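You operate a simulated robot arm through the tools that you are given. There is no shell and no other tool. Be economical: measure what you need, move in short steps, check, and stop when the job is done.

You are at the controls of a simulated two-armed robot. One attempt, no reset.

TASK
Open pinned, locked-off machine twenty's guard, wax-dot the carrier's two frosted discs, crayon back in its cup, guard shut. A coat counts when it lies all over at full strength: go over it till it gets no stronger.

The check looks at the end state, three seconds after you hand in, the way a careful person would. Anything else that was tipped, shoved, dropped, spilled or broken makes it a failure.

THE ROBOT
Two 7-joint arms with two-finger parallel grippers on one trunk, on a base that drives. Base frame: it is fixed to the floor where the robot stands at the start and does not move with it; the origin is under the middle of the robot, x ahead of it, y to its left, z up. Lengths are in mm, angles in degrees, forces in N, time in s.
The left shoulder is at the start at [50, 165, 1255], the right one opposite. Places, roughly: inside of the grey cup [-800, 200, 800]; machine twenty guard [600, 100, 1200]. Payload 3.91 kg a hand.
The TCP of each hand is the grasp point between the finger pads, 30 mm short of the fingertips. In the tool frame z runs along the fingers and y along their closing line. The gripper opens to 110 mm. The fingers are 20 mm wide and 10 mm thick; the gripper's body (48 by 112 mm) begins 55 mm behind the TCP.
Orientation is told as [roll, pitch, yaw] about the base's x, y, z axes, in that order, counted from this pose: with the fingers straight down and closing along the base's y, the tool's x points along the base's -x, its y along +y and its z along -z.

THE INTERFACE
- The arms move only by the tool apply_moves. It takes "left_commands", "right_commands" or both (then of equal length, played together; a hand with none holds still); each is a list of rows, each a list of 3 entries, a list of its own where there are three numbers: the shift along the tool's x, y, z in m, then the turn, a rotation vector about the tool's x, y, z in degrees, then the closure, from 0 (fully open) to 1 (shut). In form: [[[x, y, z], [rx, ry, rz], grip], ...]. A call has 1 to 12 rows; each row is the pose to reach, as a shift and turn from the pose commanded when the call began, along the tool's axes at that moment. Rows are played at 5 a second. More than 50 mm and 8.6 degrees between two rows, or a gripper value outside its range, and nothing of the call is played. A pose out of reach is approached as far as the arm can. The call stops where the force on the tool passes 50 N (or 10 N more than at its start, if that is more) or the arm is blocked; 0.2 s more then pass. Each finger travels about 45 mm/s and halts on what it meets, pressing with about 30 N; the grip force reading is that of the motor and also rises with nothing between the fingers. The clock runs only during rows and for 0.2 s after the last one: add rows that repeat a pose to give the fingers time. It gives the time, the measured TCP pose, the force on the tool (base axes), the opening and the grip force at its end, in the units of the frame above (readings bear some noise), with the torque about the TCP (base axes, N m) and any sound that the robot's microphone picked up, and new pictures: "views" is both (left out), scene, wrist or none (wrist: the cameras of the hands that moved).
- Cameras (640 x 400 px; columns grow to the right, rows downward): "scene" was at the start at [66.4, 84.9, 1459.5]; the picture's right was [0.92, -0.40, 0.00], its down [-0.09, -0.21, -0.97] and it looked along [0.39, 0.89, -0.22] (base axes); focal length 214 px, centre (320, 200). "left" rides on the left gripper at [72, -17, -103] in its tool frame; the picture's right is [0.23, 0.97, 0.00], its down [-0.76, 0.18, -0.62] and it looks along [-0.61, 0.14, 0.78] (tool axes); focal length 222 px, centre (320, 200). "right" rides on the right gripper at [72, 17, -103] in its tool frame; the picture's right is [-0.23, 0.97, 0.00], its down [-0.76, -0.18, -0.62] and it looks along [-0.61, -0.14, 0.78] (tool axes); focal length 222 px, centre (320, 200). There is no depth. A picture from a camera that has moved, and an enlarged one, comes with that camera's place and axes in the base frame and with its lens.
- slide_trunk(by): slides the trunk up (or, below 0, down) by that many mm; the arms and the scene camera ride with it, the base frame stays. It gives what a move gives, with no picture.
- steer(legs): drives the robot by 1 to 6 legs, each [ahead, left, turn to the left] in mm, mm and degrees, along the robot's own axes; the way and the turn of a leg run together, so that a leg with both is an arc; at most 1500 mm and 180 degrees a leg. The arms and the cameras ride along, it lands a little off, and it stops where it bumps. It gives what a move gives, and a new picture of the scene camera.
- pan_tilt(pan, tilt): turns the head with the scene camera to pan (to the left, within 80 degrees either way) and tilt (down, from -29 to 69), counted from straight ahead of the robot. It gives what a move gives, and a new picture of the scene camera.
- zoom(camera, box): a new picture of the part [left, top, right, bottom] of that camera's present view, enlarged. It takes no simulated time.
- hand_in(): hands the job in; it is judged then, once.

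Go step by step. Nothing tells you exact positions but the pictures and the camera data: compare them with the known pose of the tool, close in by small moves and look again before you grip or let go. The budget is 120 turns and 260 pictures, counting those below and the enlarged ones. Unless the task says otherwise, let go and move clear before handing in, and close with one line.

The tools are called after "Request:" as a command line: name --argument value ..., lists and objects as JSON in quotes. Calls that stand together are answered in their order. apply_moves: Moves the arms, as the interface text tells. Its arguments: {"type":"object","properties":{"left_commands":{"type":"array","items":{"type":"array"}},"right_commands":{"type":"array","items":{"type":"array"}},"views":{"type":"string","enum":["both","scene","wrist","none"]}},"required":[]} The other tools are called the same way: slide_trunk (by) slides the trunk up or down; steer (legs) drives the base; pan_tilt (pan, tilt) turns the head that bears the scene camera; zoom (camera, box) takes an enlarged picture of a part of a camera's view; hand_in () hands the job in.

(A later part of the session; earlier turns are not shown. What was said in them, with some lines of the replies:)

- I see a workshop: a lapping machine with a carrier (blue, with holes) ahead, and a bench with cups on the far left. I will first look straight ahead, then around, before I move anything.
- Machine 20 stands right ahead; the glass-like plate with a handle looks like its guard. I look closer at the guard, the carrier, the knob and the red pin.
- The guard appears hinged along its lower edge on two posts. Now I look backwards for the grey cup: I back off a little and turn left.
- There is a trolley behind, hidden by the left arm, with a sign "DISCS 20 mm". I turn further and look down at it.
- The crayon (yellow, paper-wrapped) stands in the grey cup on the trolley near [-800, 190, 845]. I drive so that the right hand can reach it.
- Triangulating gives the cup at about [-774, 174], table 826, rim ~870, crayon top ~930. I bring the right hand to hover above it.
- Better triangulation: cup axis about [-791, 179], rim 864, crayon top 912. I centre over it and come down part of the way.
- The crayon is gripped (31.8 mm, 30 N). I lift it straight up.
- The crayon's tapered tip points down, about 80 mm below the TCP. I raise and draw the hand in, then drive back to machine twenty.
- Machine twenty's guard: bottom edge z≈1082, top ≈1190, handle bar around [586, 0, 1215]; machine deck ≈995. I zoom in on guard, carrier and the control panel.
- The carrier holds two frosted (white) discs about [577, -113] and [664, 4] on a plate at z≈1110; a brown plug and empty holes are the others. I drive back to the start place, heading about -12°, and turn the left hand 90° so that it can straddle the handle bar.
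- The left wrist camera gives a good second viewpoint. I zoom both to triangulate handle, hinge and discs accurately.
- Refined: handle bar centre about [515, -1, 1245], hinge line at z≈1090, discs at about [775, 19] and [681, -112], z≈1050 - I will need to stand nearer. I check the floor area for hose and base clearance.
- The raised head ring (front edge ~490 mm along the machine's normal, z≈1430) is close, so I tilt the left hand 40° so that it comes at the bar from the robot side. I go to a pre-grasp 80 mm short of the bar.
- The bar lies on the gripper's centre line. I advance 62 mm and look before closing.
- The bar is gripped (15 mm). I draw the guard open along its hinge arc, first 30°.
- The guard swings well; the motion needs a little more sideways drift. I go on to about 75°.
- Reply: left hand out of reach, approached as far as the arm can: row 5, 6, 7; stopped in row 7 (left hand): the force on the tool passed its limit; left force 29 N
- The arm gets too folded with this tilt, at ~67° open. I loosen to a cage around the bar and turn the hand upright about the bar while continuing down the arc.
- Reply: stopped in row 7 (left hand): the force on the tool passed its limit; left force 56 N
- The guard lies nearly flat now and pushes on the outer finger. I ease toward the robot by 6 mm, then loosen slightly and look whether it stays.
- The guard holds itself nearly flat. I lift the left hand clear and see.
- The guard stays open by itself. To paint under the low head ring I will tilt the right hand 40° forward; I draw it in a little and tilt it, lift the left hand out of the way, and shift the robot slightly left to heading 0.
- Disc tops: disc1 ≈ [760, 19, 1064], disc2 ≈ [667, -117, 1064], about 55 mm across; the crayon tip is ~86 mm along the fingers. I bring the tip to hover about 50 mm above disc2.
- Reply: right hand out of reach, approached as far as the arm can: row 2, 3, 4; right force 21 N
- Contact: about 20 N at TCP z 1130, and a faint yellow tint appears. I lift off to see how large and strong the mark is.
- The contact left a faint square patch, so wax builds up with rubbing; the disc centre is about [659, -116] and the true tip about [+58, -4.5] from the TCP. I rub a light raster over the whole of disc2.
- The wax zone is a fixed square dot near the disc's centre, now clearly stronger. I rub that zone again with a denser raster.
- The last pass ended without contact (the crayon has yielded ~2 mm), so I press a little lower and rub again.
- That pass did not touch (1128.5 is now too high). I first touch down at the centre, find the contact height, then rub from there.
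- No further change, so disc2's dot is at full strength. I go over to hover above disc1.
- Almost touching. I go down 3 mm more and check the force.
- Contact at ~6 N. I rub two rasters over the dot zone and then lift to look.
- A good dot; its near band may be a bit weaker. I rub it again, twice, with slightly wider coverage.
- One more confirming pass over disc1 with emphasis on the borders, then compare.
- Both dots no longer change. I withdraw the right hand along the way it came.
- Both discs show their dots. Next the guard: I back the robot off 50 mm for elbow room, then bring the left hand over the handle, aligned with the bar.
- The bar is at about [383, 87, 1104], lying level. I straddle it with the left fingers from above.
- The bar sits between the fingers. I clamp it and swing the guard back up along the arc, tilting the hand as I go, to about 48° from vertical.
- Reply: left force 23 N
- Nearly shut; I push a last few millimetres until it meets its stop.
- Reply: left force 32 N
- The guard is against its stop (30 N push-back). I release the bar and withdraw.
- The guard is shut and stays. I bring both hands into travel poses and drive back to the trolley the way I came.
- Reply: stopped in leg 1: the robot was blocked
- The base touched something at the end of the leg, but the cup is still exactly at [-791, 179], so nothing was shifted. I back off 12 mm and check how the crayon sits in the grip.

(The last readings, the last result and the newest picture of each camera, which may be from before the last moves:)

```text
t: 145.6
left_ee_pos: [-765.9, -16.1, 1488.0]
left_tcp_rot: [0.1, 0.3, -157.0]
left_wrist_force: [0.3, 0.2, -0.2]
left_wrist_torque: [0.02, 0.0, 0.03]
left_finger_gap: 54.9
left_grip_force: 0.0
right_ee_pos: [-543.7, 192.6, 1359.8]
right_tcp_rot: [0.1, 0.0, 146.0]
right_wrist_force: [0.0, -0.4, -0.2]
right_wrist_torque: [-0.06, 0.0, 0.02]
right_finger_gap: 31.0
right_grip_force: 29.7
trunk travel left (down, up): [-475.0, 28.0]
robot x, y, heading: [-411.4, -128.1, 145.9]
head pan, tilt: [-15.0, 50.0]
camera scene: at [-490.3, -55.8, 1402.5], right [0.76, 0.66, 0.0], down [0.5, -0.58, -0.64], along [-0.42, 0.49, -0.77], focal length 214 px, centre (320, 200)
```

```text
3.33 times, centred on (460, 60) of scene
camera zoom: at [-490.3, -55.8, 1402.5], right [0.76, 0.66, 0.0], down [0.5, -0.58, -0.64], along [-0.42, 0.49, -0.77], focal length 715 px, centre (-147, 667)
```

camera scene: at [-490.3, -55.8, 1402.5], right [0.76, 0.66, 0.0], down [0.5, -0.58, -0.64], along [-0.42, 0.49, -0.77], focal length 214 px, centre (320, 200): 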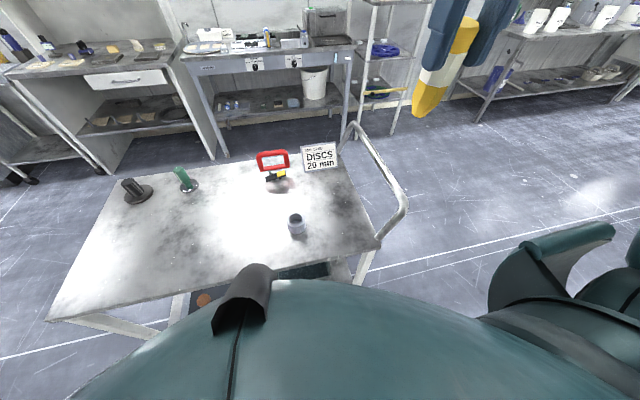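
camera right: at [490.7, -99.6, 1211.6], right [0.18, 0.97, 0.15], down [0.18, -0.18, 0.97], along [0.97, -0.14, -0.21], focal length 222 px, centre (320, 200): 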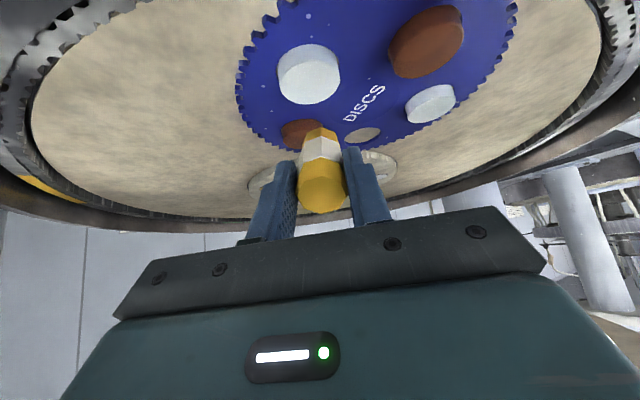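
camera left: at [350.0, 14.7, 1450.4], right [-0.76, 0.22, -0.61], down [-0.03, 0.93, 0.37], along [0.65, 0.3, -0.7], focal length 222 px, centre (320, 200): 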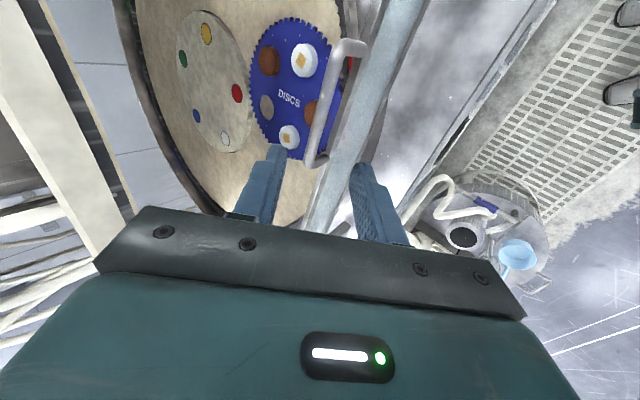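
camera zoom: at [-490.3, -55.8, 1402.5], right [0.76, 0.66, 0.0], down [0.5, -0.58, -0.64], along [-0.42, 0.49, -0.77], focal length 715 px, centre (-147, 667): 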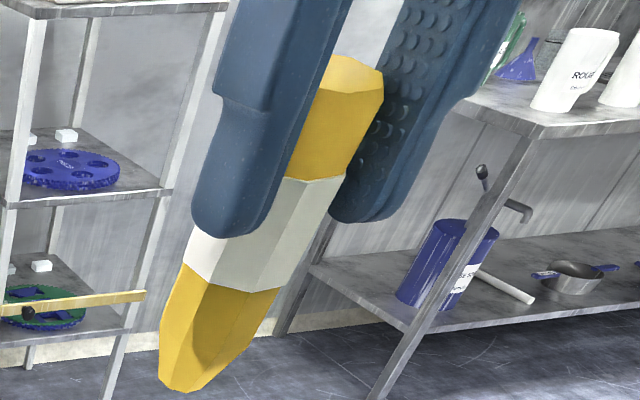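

The crayon sits straight. I bring it to hover 65 mm above the cup rim at the pick-up pose.

Request:
apply_moves --right_commands '[[[-0.0201, 0.015, 0.035], [0, 0, 0], 1], [[-0.0401, 0.03, 0.07], [0, 0, 0], 1], [[-0.0602, 0.0449, 0.105], [0, 0, 0], 1], [[-0.0802, 0.06, 0.14], [0, 0, 0], 1], [[-0.1003, 0.0749, 0.175], [0, 0, 0], 1], [[-0.1204, 0.09, 0.21], [0, 0, 0], 1], [[-0.1404, 0.1048, 0.245], [0, 0, 0], 1], [[-0.1605, 0.12, 0.28], [0, 0, 0], 1], [[-0.1805, 0.1347, 0.315], [0, 0, 0], 1], [[-0.2006, 0.1497, 0.35], [0, 0, 0], 1], [[-0.2006, 0.1497, 0.35], [0, 0, 0], 1]]'

Request:
zoom --camera "scene" --box '[240, 160, 352, 250]'

Request:
zoom --camera "right" --box '[240, 50, 400, 210]'

```text
t: 148.0
left_ee_pos: [-765.9, -16.0, 1488.5]
left_tcp_rot: [0.2, 0.2, -157.0]
left_wrist_force: [0.4, 0.4, 0.1]
left_wrist_torque: [0.02, 0.0, 0.01]
left_finger_gap: 55.0
left_grip_force: 0.0
right_ee_pos: [-794.4, 181.1, 1008.8]
right_tcp_rot: [-0.1, 0.0, 145.9]
right_wrist_force: [-0.1, -0.6, -1.1]
right_wrist_torque: [-0.03, 0.0, 0.05]
right_finger_gap: 31.2
right_grip_force: 30.0
trunk travel left (down, up): [-475.0, 28.0]
robot x, y, heading: [-413.3, -128.6, 145.9]
head pan, tilt: [-15.0, 50.0]
camera scene: at [-489.5, -55.8, 1402.6], right [0.76, 0.66, 0.0], down [0.5, -0.58, -0.64], along [-0.42, 0.49, -0.77], focal length 214 px, centre (320, 200)
camera right: at [-743.7, 125.1, 1112.7], right [-0.73, -0.68, 0.0], down [-0.53, 0.57, 0.62], along [-0.42, 0.46, -0.78], focal length 222 px, centre (320, 200)
```

scene: 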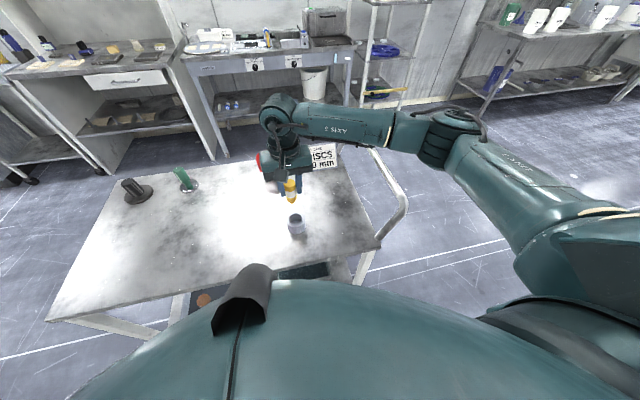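
right: 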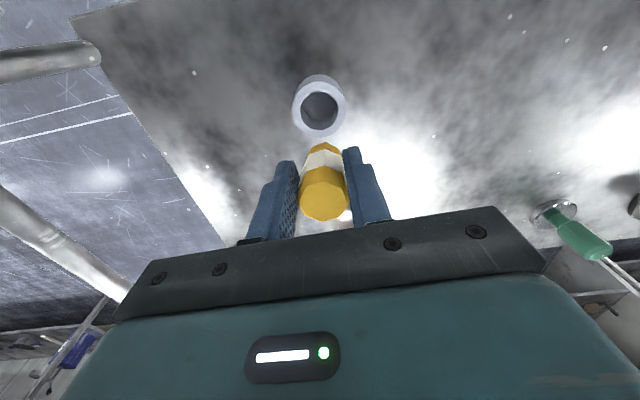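

```text
4.44 times, centred on (296, 205) of scene
camera zoom: at [-489.5, -55.8, 1402.6], right [0.76, 0.66, 0.0], down [0.5, -0.58, -0.64], along [-0.42, 0.49, -0.77], focal length 953 px, centre (427, 178)
```

zoom: 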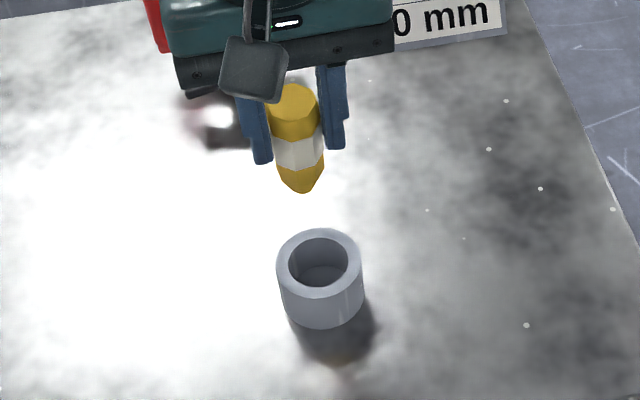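

```text
2.50 times, centred on (320, 130) of right
camera zoom: at [-743.7, 125.1, 1112.7], right [-0.73, -0.68, 0.0], down [-0.53, 0.57, 0.62], along [-0.42, 0.46, -0.78], focal length 555 px, centre (320, 375)
```

zoom: 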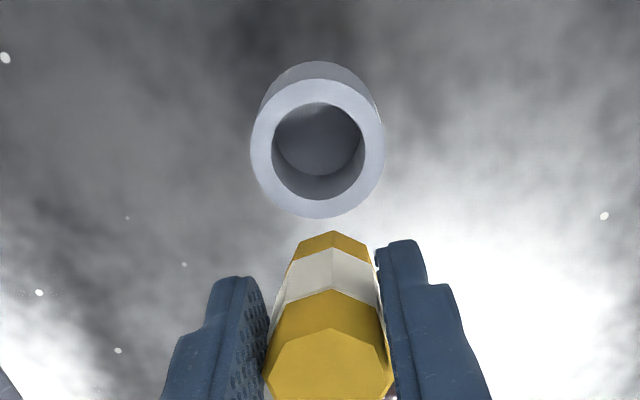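

The fingers' grip centre has wandered ~3 mm in tool y, so I correct by -3 mm and lower the tip to just above the rim.

Request:
apply_moves --right_commands '[[[0, -0.003, 0.02], [0, 0, 0], 1], [[0, -0.003, 0.05], [0, 0, 0], 1], [[0, -0.003, 0.05], [0, 0, 0], 1]]' --views "none"

Request:
zoom --camera "scene" --box '[256, 180, 336, 240]'

Request:
zoom --camera "right" --box '[240, 50, 400, 210]'

```text
t: 148.8
left_ee_pos: [-765.6, -15.8, 1489.7]
left_tcp_rot: [0.1, 0.2, -157.0]
left_wrist_force: [0.2, -1.0, 0.7]
left_wrist_torque: [-0.03, 0.02, 0.02]
left_finger_gap: 54.8
left_grip_force: 0.1
right_ee_pos: [-792.4, 182.5, 958.6]
right_tcp_rot: [0.1, 0.0, 145.9]
right_wrist_force: [0.1, 0.9, -0.6]
right_wrist_torque: [-0.02, 0.0, 0.04]
right_finger_gap: 31.4
right_grip_force: 30.1
trunk travel left (down, up): [-475.0, 28.0]
robot x, y, heading: [-415.9, -129.6, 145.9]
head pan, tilt: [-15.0, 50.0]
```

```text
6.67 times, centred on (296, 210) of scene
camera zoom: at [-489.7, -55.9, 1402.5], right [0.76, 0.66, 0.0], down [0.5, -0.58, -0.64], along [-0.42, 0.49, -0.77], focal length 1430 px, centre (480, 133)
```

zoom: 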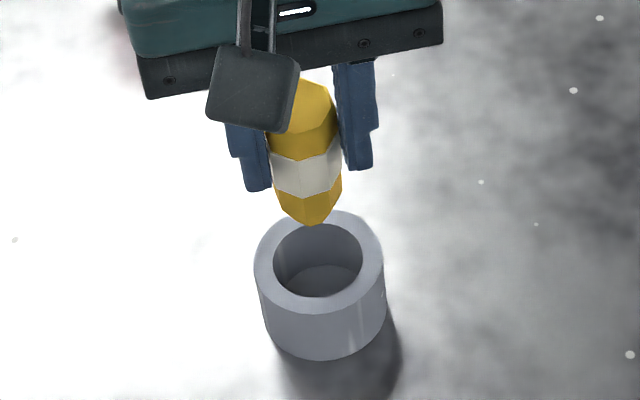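

```text
2.50 times, centred on (320, 130) of right
camera zoom: at [-741.6, 127.0, 1062.7], right [-0.73, -0.68, 0.0], down [-0.53, 0.57, 0.62], along [-0.42, 0.46, -0.78], focal length 555 px, centre (320, 375)
```

zoom: 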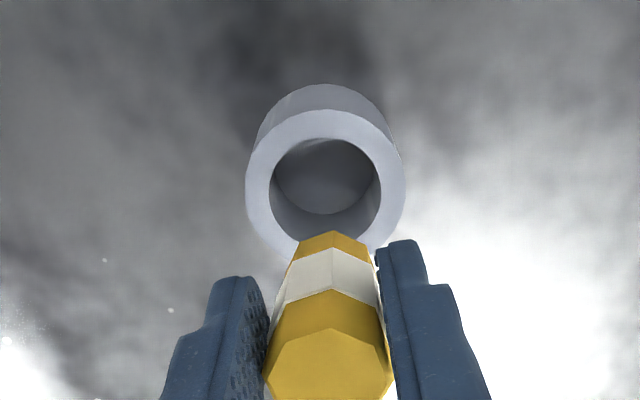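

Aligned, with the tip ~25 mm above the rim. I lower it in, watching the force.

Request:
apply_moves --right_commands '[[[0.001, 0, 0.015], [0, 0, 0], 1], [[0.001, 0, 0.03], [0, 0, 0], 1], [[0.001, 0, 0.04], [0, 0, 0], 1], [[0.001, 0, 0.04], [0, 0, 0], 1]]' --views "none"

Request:
zoom --camera "scene" --box '[256, 180, 336, 240]'

Request:
zoom --camera "right" --box '[240, 50, 400, 210]'

```text
t: 149.8
left_ee_pos: [-764.1, -17.5, 1490.5]
left_tcp_rot: [0.1, 0.2, -157.0]
left_wrist_force: [0.1, 0.6, -0.2]
left_wrist_torque: [-0.01, 0.01, 0.01]
left_finger_gap: 54.9
left_grip_force: 0.0
right_ee_pos: [-791.6, 182.7, 922.6]
right_tcp_rot: [0.1, -0.3, 145.9]
right_wrist_force: [1.9, 0.4, 15.6]
right_wrist_torque: [0.43, 0.14, -0.07]
right_finger_gap: 31.2
right_grip_force: 29.5
trunk travel left (down, up): [-475.0, 28.0]
robot x, y, heading: [-413.7, -127.9, 145.8]
head pan, tilt: [-15.0, 50.0]
```

```text
6.67 times, centred on (296, 210) of scene
camera zoom: at [-488.6, -56.7, 1402.9], right [0.76, 0.66, 0.0], down [0.5, -0.58, -0.64], along [-0.42, 0.49, -0.77], focal length 1430 px, centre (480, 133)
```

zoom: 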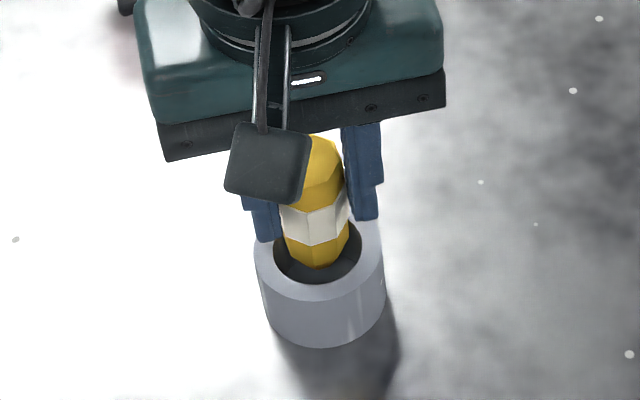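

```text
2.50 times, centred on (320, 130) of right
camera zoom: at [-741.1, 127.4, 1026.1], right [-0.73, -0.68, 0.0], down [-0.53, 0.57, 0.63], along [-0.43, 0.46, -0.78], focal length 555 px, centre (320, 375)
```

zoom: 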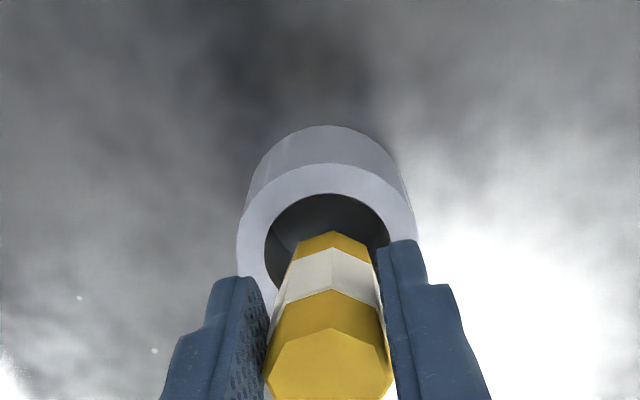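

It touches the far side of the rim (gap on the near side). I lift a bit, shift 4.5 mm toward the robot and try again.

Request:
apply_moves --right_commands '[[[0, 0, -0.012], [0, 0, 0], 1], [[0.0045, 0, -0.012], [0, 0, 0], 1], [[0.0045, 0, -0.004], [0, 0, 0], 1], [[0.0045, 0, 0], [0, 0, 0], 1], [[0.0045, 0, 0.003], [0, 0, 0], 1], [[0.0045, 0, 0.003], [0, 0, 0], 1]]' --views "none"

Request:
zoom --camera "scene" --box '[256, 180, 336, 240]'

Request:
zoom --camera "right" --box '[240, 50, 400, 210]'

```text
t: 151.2
left_ee_pos: [-765.1, -16.9, 1489.1]
left_tcp_rot: [0.2, 0.3, -157.0]
left_wrist_force: [-0.4, -0.4, 0.2]
left_wrist_torque: [-0.01, -0.02, -0.01]
left_finger_gap: 54.7
left_grip_force: 0.0
right_ee_pos: [-787.3, 180.1, 917.3]
right_tcp_rot: [0.0, 0.0, 146.0]
right_wrist_force: [0.6, -1.2, -0.4]
right_wrist_torque: [-0.06, -0.03, 0.01]
right_finger_gap: 31.3
right_grip_force: 29.8
trunk travel left (down, up): [-475.0, 28.0]
robot x, y, heading: [-416.2, -133.9, 145.7]
head pan, tilt: [-15.0, 50.0]
```

```text
6.67 times, centred on (296, 210) of scene
camera zoom: at [-489.9, -55.9, 1402.5], right [0.76, 0.66, 0.0], down [0.5, -0.58, -0.64], along [-0.42, 0.49, -0.77], focal length 1430 px, centre (480, 133)
```

zoom: 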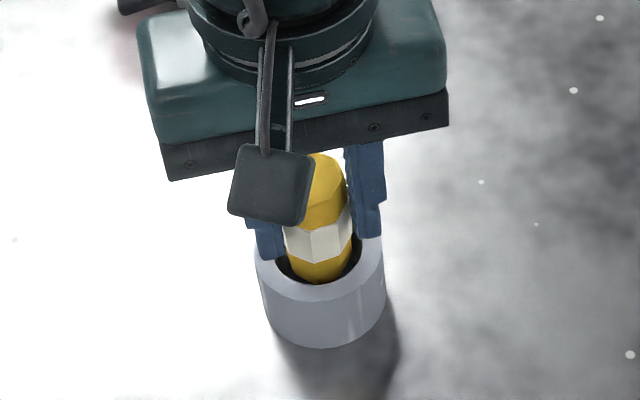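

```text
2.50 times, centred on (320, 130) of right
camera zoom: at [-737.6, 124.5, 1020.4], right [-0.73, -0.68, 0.0], down [-0.53, 0.57, 0.62], along [-0.42, 0.46, -0.78], focal length 555 px, centre (320, 375)
```

zoom: 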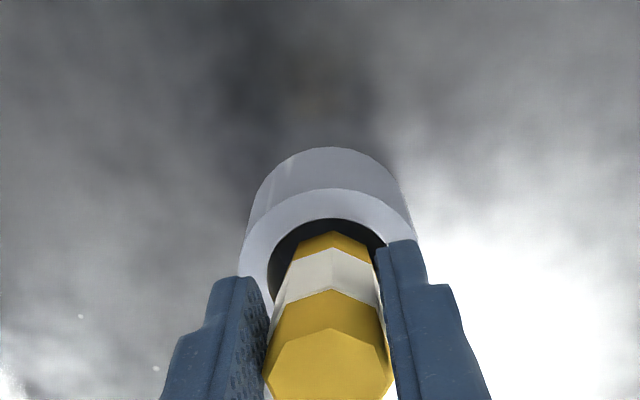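

It is inside the cup now, free of force. I lower it on to near the floor.

Request:
apply_moves --right_commands '[[[-0.001, 0, 0.006], [0, 0, 0], 1], [[-0.001, 0, 0.012], [0, 0, 0], 1], [[-0.001, 0, 0.015], [0, 0, 0], 1], [[-0.001, 0, 0.015], [0, 0, 0], 1]]' --views "none"

Request:
zoom --camera "scene" --box '[256, 180, 336, 240]'

```text
t: 152.2
left_ee_pos: [-763.4, -18.2, 1490.2]
left_tcp_rot: [0.0, 0.2, -156.9]
left_wrist_force: [-0.9, -0.5, -0.2]
left_wrist_torque: [-0.02, 0.01, 0.03]
left_finger_gap: 54.8
left_grip_force: 0.0
right_ee_pos: [-790.5, 180.7, 904.3]
right_tcp_rot: [0.0, -0.4, 145.9]
right_wrist_force: [-0.5, 3.3, 26.6]
right_wrist_torque: [0.35, 0.28, -0.04]
right_finger_gap: 31.4
right_grip_force: 30.3
trunk travel left (down, up): [-475.0, 28.0]
robot x, y, heading: [-414.5, -128.0, 146.1]
head pan, tilt: [-15.0, 50.0]
```

```text
6.67 times, centred on (296, 210) of scene
camera zoom: at [-488.0, -57.2, 1402.9], right [0.76, 0.66, 0.0], down [0.5, -0.58, -0.64], along [-0.42, 0.49, -0.76], focal length 1430 px, centre (480, 133)
```

zoom: 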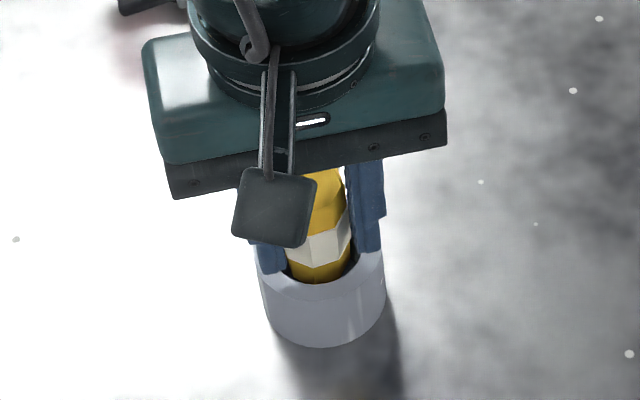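

It rests on the cup's floor at the original height. I relieve the pressure by 2.5 mm, open, and check before lifting away.

Request:
apply_moves --right_commands '[[[0, 0, -0.0015], [0, 0, 0], 1], [[0, 0, -0.003], [0, 0, 0], 0.85], [[0, 0, -0.003], [0, 0, 0], 0.6], [[0, 0, -0.003], [0, 0, 0], 0.4], [[0, 0, -0.003], [0, 0, 0], 0.4], [[0, 0, -0.003], [0, 0, 0], 0.4]]' --views "wrist"

Request:
zoom --camera "scene" --box '[256, 180, 336, 240]'

```text
t: 153.6
left_ee_pos: [-766.4, -17.1, 1489.8]
left_tcp_rot: [0.2, 0.2, -157.0]
left_wrist_force: [0.0, 0.6, 0.2]
left_wrist_torque: [0.01, 0.0, 0.02]
left_finger_gap: 54.9
left_grip_force: 0.1
right_ee_pos: [-789.8, 179.7, 905.2]
right_tcp_rot: [-0.1, 0.1, 145.8]
right_wrist_force: [0.2, 0.6, -0.2]
right_wrist_torque: [-0.01, 0.03, -0.03]
right_finger_gap: 65.9
right_grip_force: 0.1
trunk travel left (down, up): [-475.0, 28.0]
robot x, y, heading: [-411.7, -134.6, 145.9]
head pan, tilt: [-15.0, 50.0]
camera right: at [-738.6, 125.1, 1008.2], right [-0.73, -0.68, 0.0], down [-0.53, 0.57, 0.62], along [-0.42, 0.46, -0.78], focal length 222 px, centre (320, 200)
```

right: 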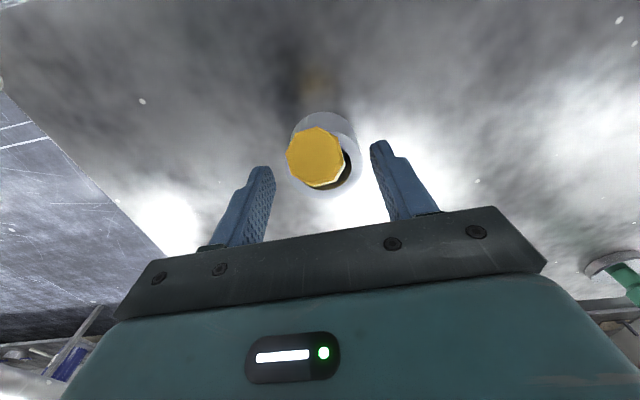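

```text
6.67 times, centred on (296, 210) of scene
camera zoom: at [-489.9, -55.8, 1402.5], right [0.76, 0.66, 0.0], down [0.5, -0.58, -0.64], along [-0.42, 0.49, -0.77], focal length 1430 px, centre (480, 133)
```

zoom: 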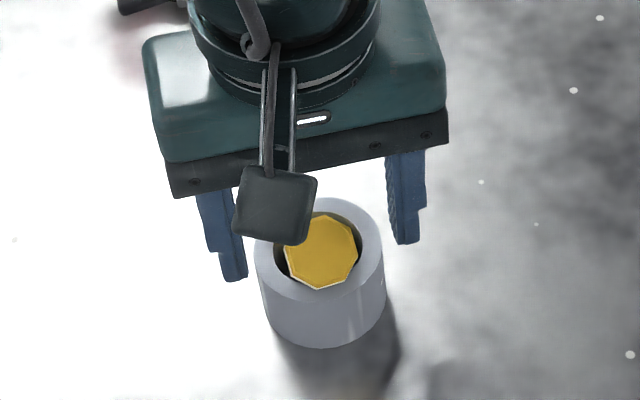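

The crayon stands in the cup but leans toward the robot. I lift the hand clear and look closely.

Request:
apply_moves --right_commands '[[[0, 0, -0.03], [0, 0, 0], 0.3], [[0, 0, -0.07], [0, 0, 0], 0.3], [[-0.02, 0, -0.11], [0, 0, 0], 0.3], [[-0.05, 0, -0.14], [0, 0, 0], 0.3]]' --views "wrist"

Request:
zoom --camera "scene" --box '[264, 195, 328, 243]'

Request:
zoom --camera "right" --box '[260, 20, 420, 140]'

```text
t: 154.6
left_ee_pos: [-767.3, -17.6, 1489.4]
left_tcp_rot: [0.1, 0.3, -157.0]
left_wrist_force: [0.2, 0.8, 0.2]
left_wrist_torque: [0.02, 0.03, -0.02]
left_finger_gap: 55.1
left_grip_force: 0.1
right_ee_pos: [-832.1, 210.0, 1043.3]
right_tcp_rot: [0.1, 0.1, 145.9]
right_wrist_force: [0.6, -0.5, 0.2]
right_wrist_torque: [-0.01, 0.03, 0.0]
right_finger_gap: 77.1
right_grip_force: 0.1
trunk travel left (down, up): [-475.0, 28.0]
robot x, y, heading: [-416.2, -129.7, 145.7]
head pan, tilt: [-15.0, 50.0]
camera right: at [-781.3, 154.2, 1147.7], right [-0.73, -0.68, 0.0], down [-0.53, 0.57, 0.62], along [-0.42, 0.46, -0.78], focal length 222 px, centre (320, 200)
```

right: 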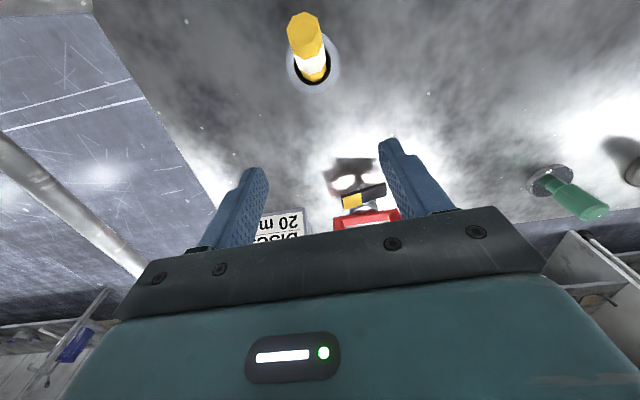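

```text
8.33 times, centred on (296, 219) of scene
camera zoom: at [-490.2, -56.1, 1402.5], right [0.76, 0.66, 0.0], down [0.5, -0.58, -0.64], along [-0.42, 0.49, -0.77], focal length 1787 px, centre (520, 42)
```

zoom: 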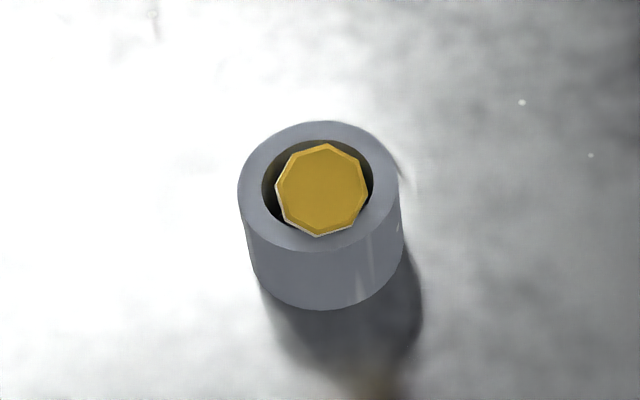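

```text
3.33 times, centred on (340, 80) of right
camera zoom: at [-781.3, 154.2, 1147.7], right [-0.73, -0.68, 0.0], down [-0.53, 0.57, 0.62], along [-0.42, 0.46, -0.78], focal length 740 px, centre (253, 600)
```

zoom: 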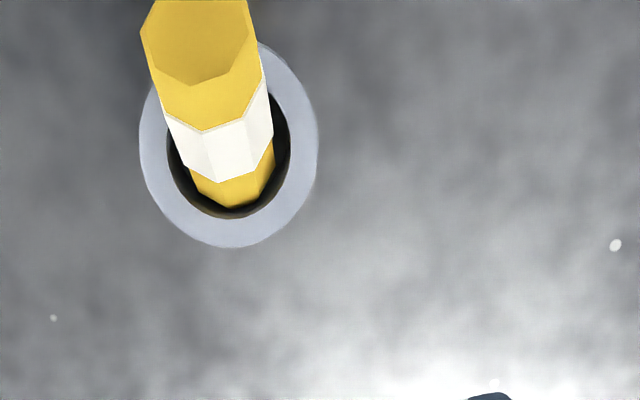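

The crayon stands in its cup, leaning ~15° against the rim, at rest. I take the hand up and away and check that everything stays put.

Request:
apply_moves --right_commands '[[[0, 0, -0.045], [0, 0, 0], 0.3], [[0, 0, -0.09], [0, 0, 0], 0.3], [[0, 0, -0.135], [0, 0, 0], 0.3], [[0.03, -0.02, -0.17], [0, 0, 0], 0.3], [[0.06, -0.04, -0.2], [0, 0, 0], 0.3], [[0.1, -0.06, -0.22], [0, 0, 0], 0.3], [[0.14, -0.08, -0.24], [0, 0, 0], 0.3], [[0.18, -0.1, -0.26], [0, 0, 0], 0.3], [[0.18, -0.1, -0.26], [0, 0, 0], 0.3]]' --views "scene"

Request:
pan_tilt --pan 20 --tilt 45

Request:
zoom --camera "scene" --box '[250, 150, 490, 300]'

```text
refused: row 4 steps farther than a row can; nothing moved
```

```text
t: 155.6
left_ee_pos: [-766.0, -16.6, 1489.8]
left_tcp_rot: [0.0, 0.1, -157.0]
left_wrist_force: [-0.4, 1.1, 0.6]
left_wrist_torque: [-0.04, 0.0, -0.01]
left_finger_gap: 55.1
left_grip_force: 0.1
right_ee_pos: [-830.6, 209.2, 1043.8]
right_tcp_rot: [0.1, -0.1, 145.9]
right_wrist_force: [-0.2, -0.7, 1.2]
right_wrist_torque: [0.01, 0.0, 0.04]
right_finger_gap: 77.1
right_grip_force: 0.0
trunk travel left (down, up): [-475.0, 28.0]
robot x, y, heading: [-416.5, -128.8, 145.7]
head pan, tilt: [20.0, 45.0]
camera scene: at [-518.3, -94.2, 1409.4], right [0.24, 0.97, 0.0], down [0.69, -0.17, -0.71], along [-0.69, 0.17, -0.71], focal length 214 px, centre (320, 200)
```

scene: 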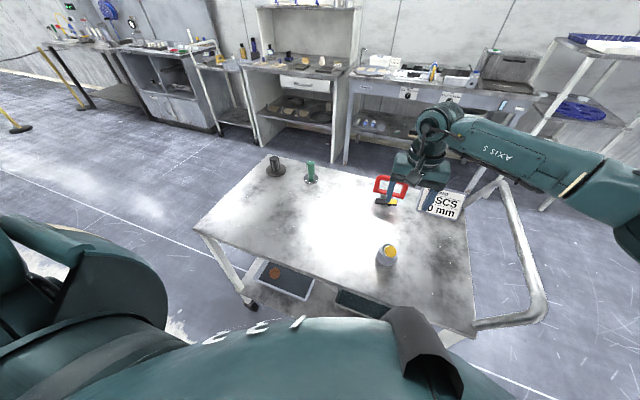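

```text
2.67 times, centred on (370, 225) of scene
camera zoom: at [-518.3, -94.2, 1409.4], right [0.24, 0.97, 0.0], down [0.69, -0.17, -0.71], along [-0.69, 0.17, -0.71], focal length 572 px, centre (187, 133)
```

zoom: 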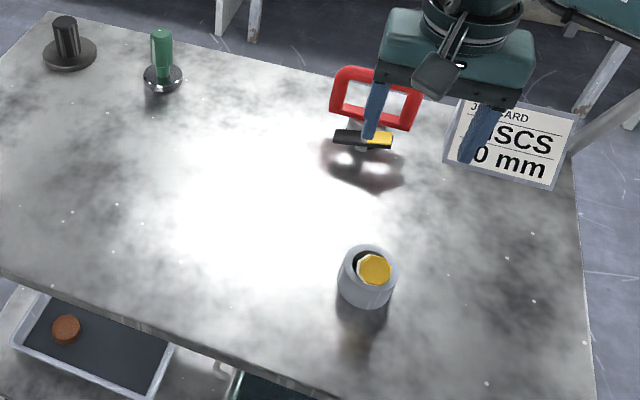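

Cup and trolley items stand as before. I raise the hand clear and check the floor beside the base, where it had touched something.

Request:
apply_moves --right_commands '[[[0, 0, -0.045], [0, 0, 0], 0.3], [[0, 0, -0.09], [0, 0, 0], 0.3], [[0, 0, -0.135], [0, 0, 0], 0.3], [[0.03, -0.02, -0.165], [0, 0, 0], 0.3], [[0.06, -0.04, -0.195], [0, 0, 0], 0.3], [[0.1, -0.055, -0.215], [0, 0, 0], 0.3], [[0.14, -0.07, -0.235], [0, 0, 0], 0.3], [[0.18, -0.085, -0.255], [0, 0, 0], 0.3], [[0.18, -0.085, -0.255], [0, 0, 0], 0.3]]' --views "scene"

Request:
zoom --camera "scene" --box '[330, 200, 442, 270]'

Request:
zoom --camera "right" --box '[200, 0, 440, 150]'

Request:
pan_tilt --pan 65 --tilt 45

```text
t: 157.6
left_ee_pos: [-767.6, -16.3, 1489.2]
left_tcp_rot: [0.1, 0.3, -157.0]
left_wrist_force: [-0.2, 0.5, 0.3]
left_wrist_torque: [-0.02, -0.03, 0.04]
left_finger_gap: 54.9
left_grip_force: 0.1
right_ee_pos: [-634.5, 178.1, 1298.1]
right_tcp_rot: [0.0, 0.1, 146.0]
right_wrist_force: [-0.6, 0.6, 0.7]
right_wrist_torque: [0.03, -0.02, -0.03]
right_finger_gap: 77.1
right_grip_force: 0.0
trunk travel left (down, up): [-475.0, 28.0]
robot x, y, heading: [-417.6, -128.7, 145.6]
head pan, tilt: [20.0, 45.0]
camera scene: at [-519.1, -94.1, 1409.3], right [0.24, 0.97, 0.0], down [0.69, -0.17, -0.71], along [-0.69, 0.17, -0.71], focal length 214 px, centre (320, 200)
```

scene: 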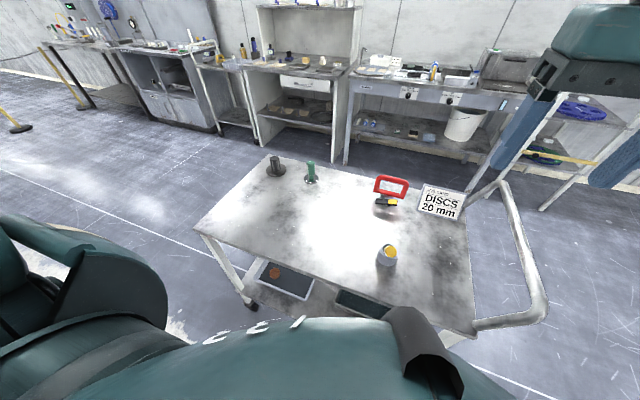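

```text
5.71 times, centred on (386, 235) of scene
camera zoom: at [-519.1, -94.1, 1409.3], right [0.24, 0.97, 0.0], down [0.69, -0.17, -0.71], along [-0.69, 0.17, -0.71], focal length 1226 px, centre (-57, 0)
```

zoom: 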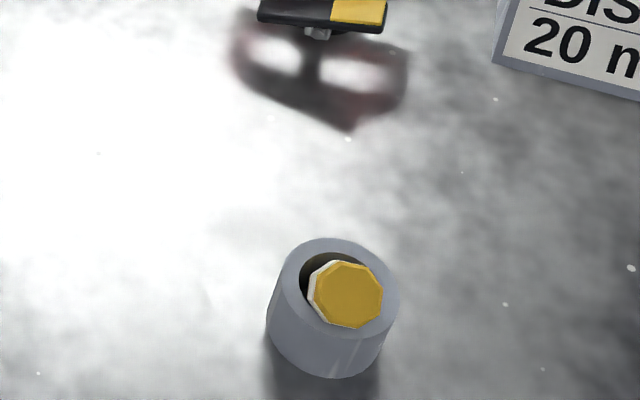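

```text
2.67 times, centred on (320, 75) of right
camera zoom: at [-584.0, 122.3, 1401.7], right [-0.73, -0.68, 0.0], down [-0.53, 0.57, 0.62], along [-0.42, 0.46, -0.78], focal length 592 px, centre (320, 533)
```

zoom: 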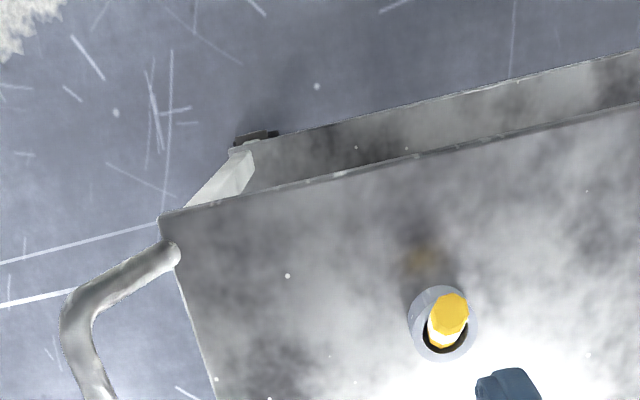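

```text
t: 158.7
left_ee_pos: [-766.3, -17.0, 1489.9]
left_tcp_rot: [0.1, 0.2, -157.0]
left_wrist_force: [0.1, 0.0, -0.1]
left_wrist_torque: [-0.05, -0.01, -0.02]
left_finger_gap: 55.0
left_grip_force: 0.0
right_ee_pos: [-633.8, 177.4, 1298.3]
right_tcp_rot: [0.0, 0.0, 145.9]
right_wrist_force: [-0.3, -0.4, -0.3]
right_wrist_torque: [0.0, 0.02, -0.01]
right_finger_gap: 76.9
right_grip_force: 0.1
trunk travel left (down, up): [-475.0, 28.0]
robot x, y, heading: [-414.7, -129.6, 146.0]
head pan, tilt: [65.0, 45.0]
camera scene: at [-509.2, -155.8, 1409.4], right [-0.51, 0.86, 0.0], down [0.61, 0.36, -0.71], along [-0.61, -0.36, -0.71], focal length 214 px, centre (320, 200)
```

scene: 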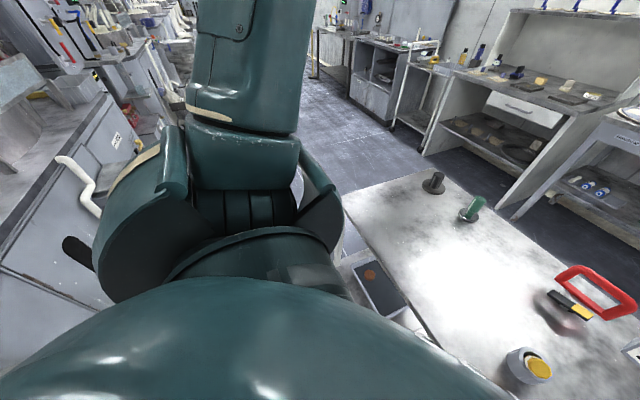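

Machine twenty's guard is shut, both frosted discs have their wax dots, and the crayon is back in its cup, though leaning against the rim instead of standing upright. Both hands are clear and nothing looks disturbed, so I hand in.

Request:
hand_in

```text
The job is handed in.
```

The job is handed in: I opened machine twenty's guard, waxed a dot on both of the carrier's frosted discs until it got no stronger, put the crayon back in its cup and shut the guard. The crayon leans against the cup's rim by an estimated 15–25° instead of standing upright, and the base touched something while parking at the trolley, though nothing there appears to have moved.
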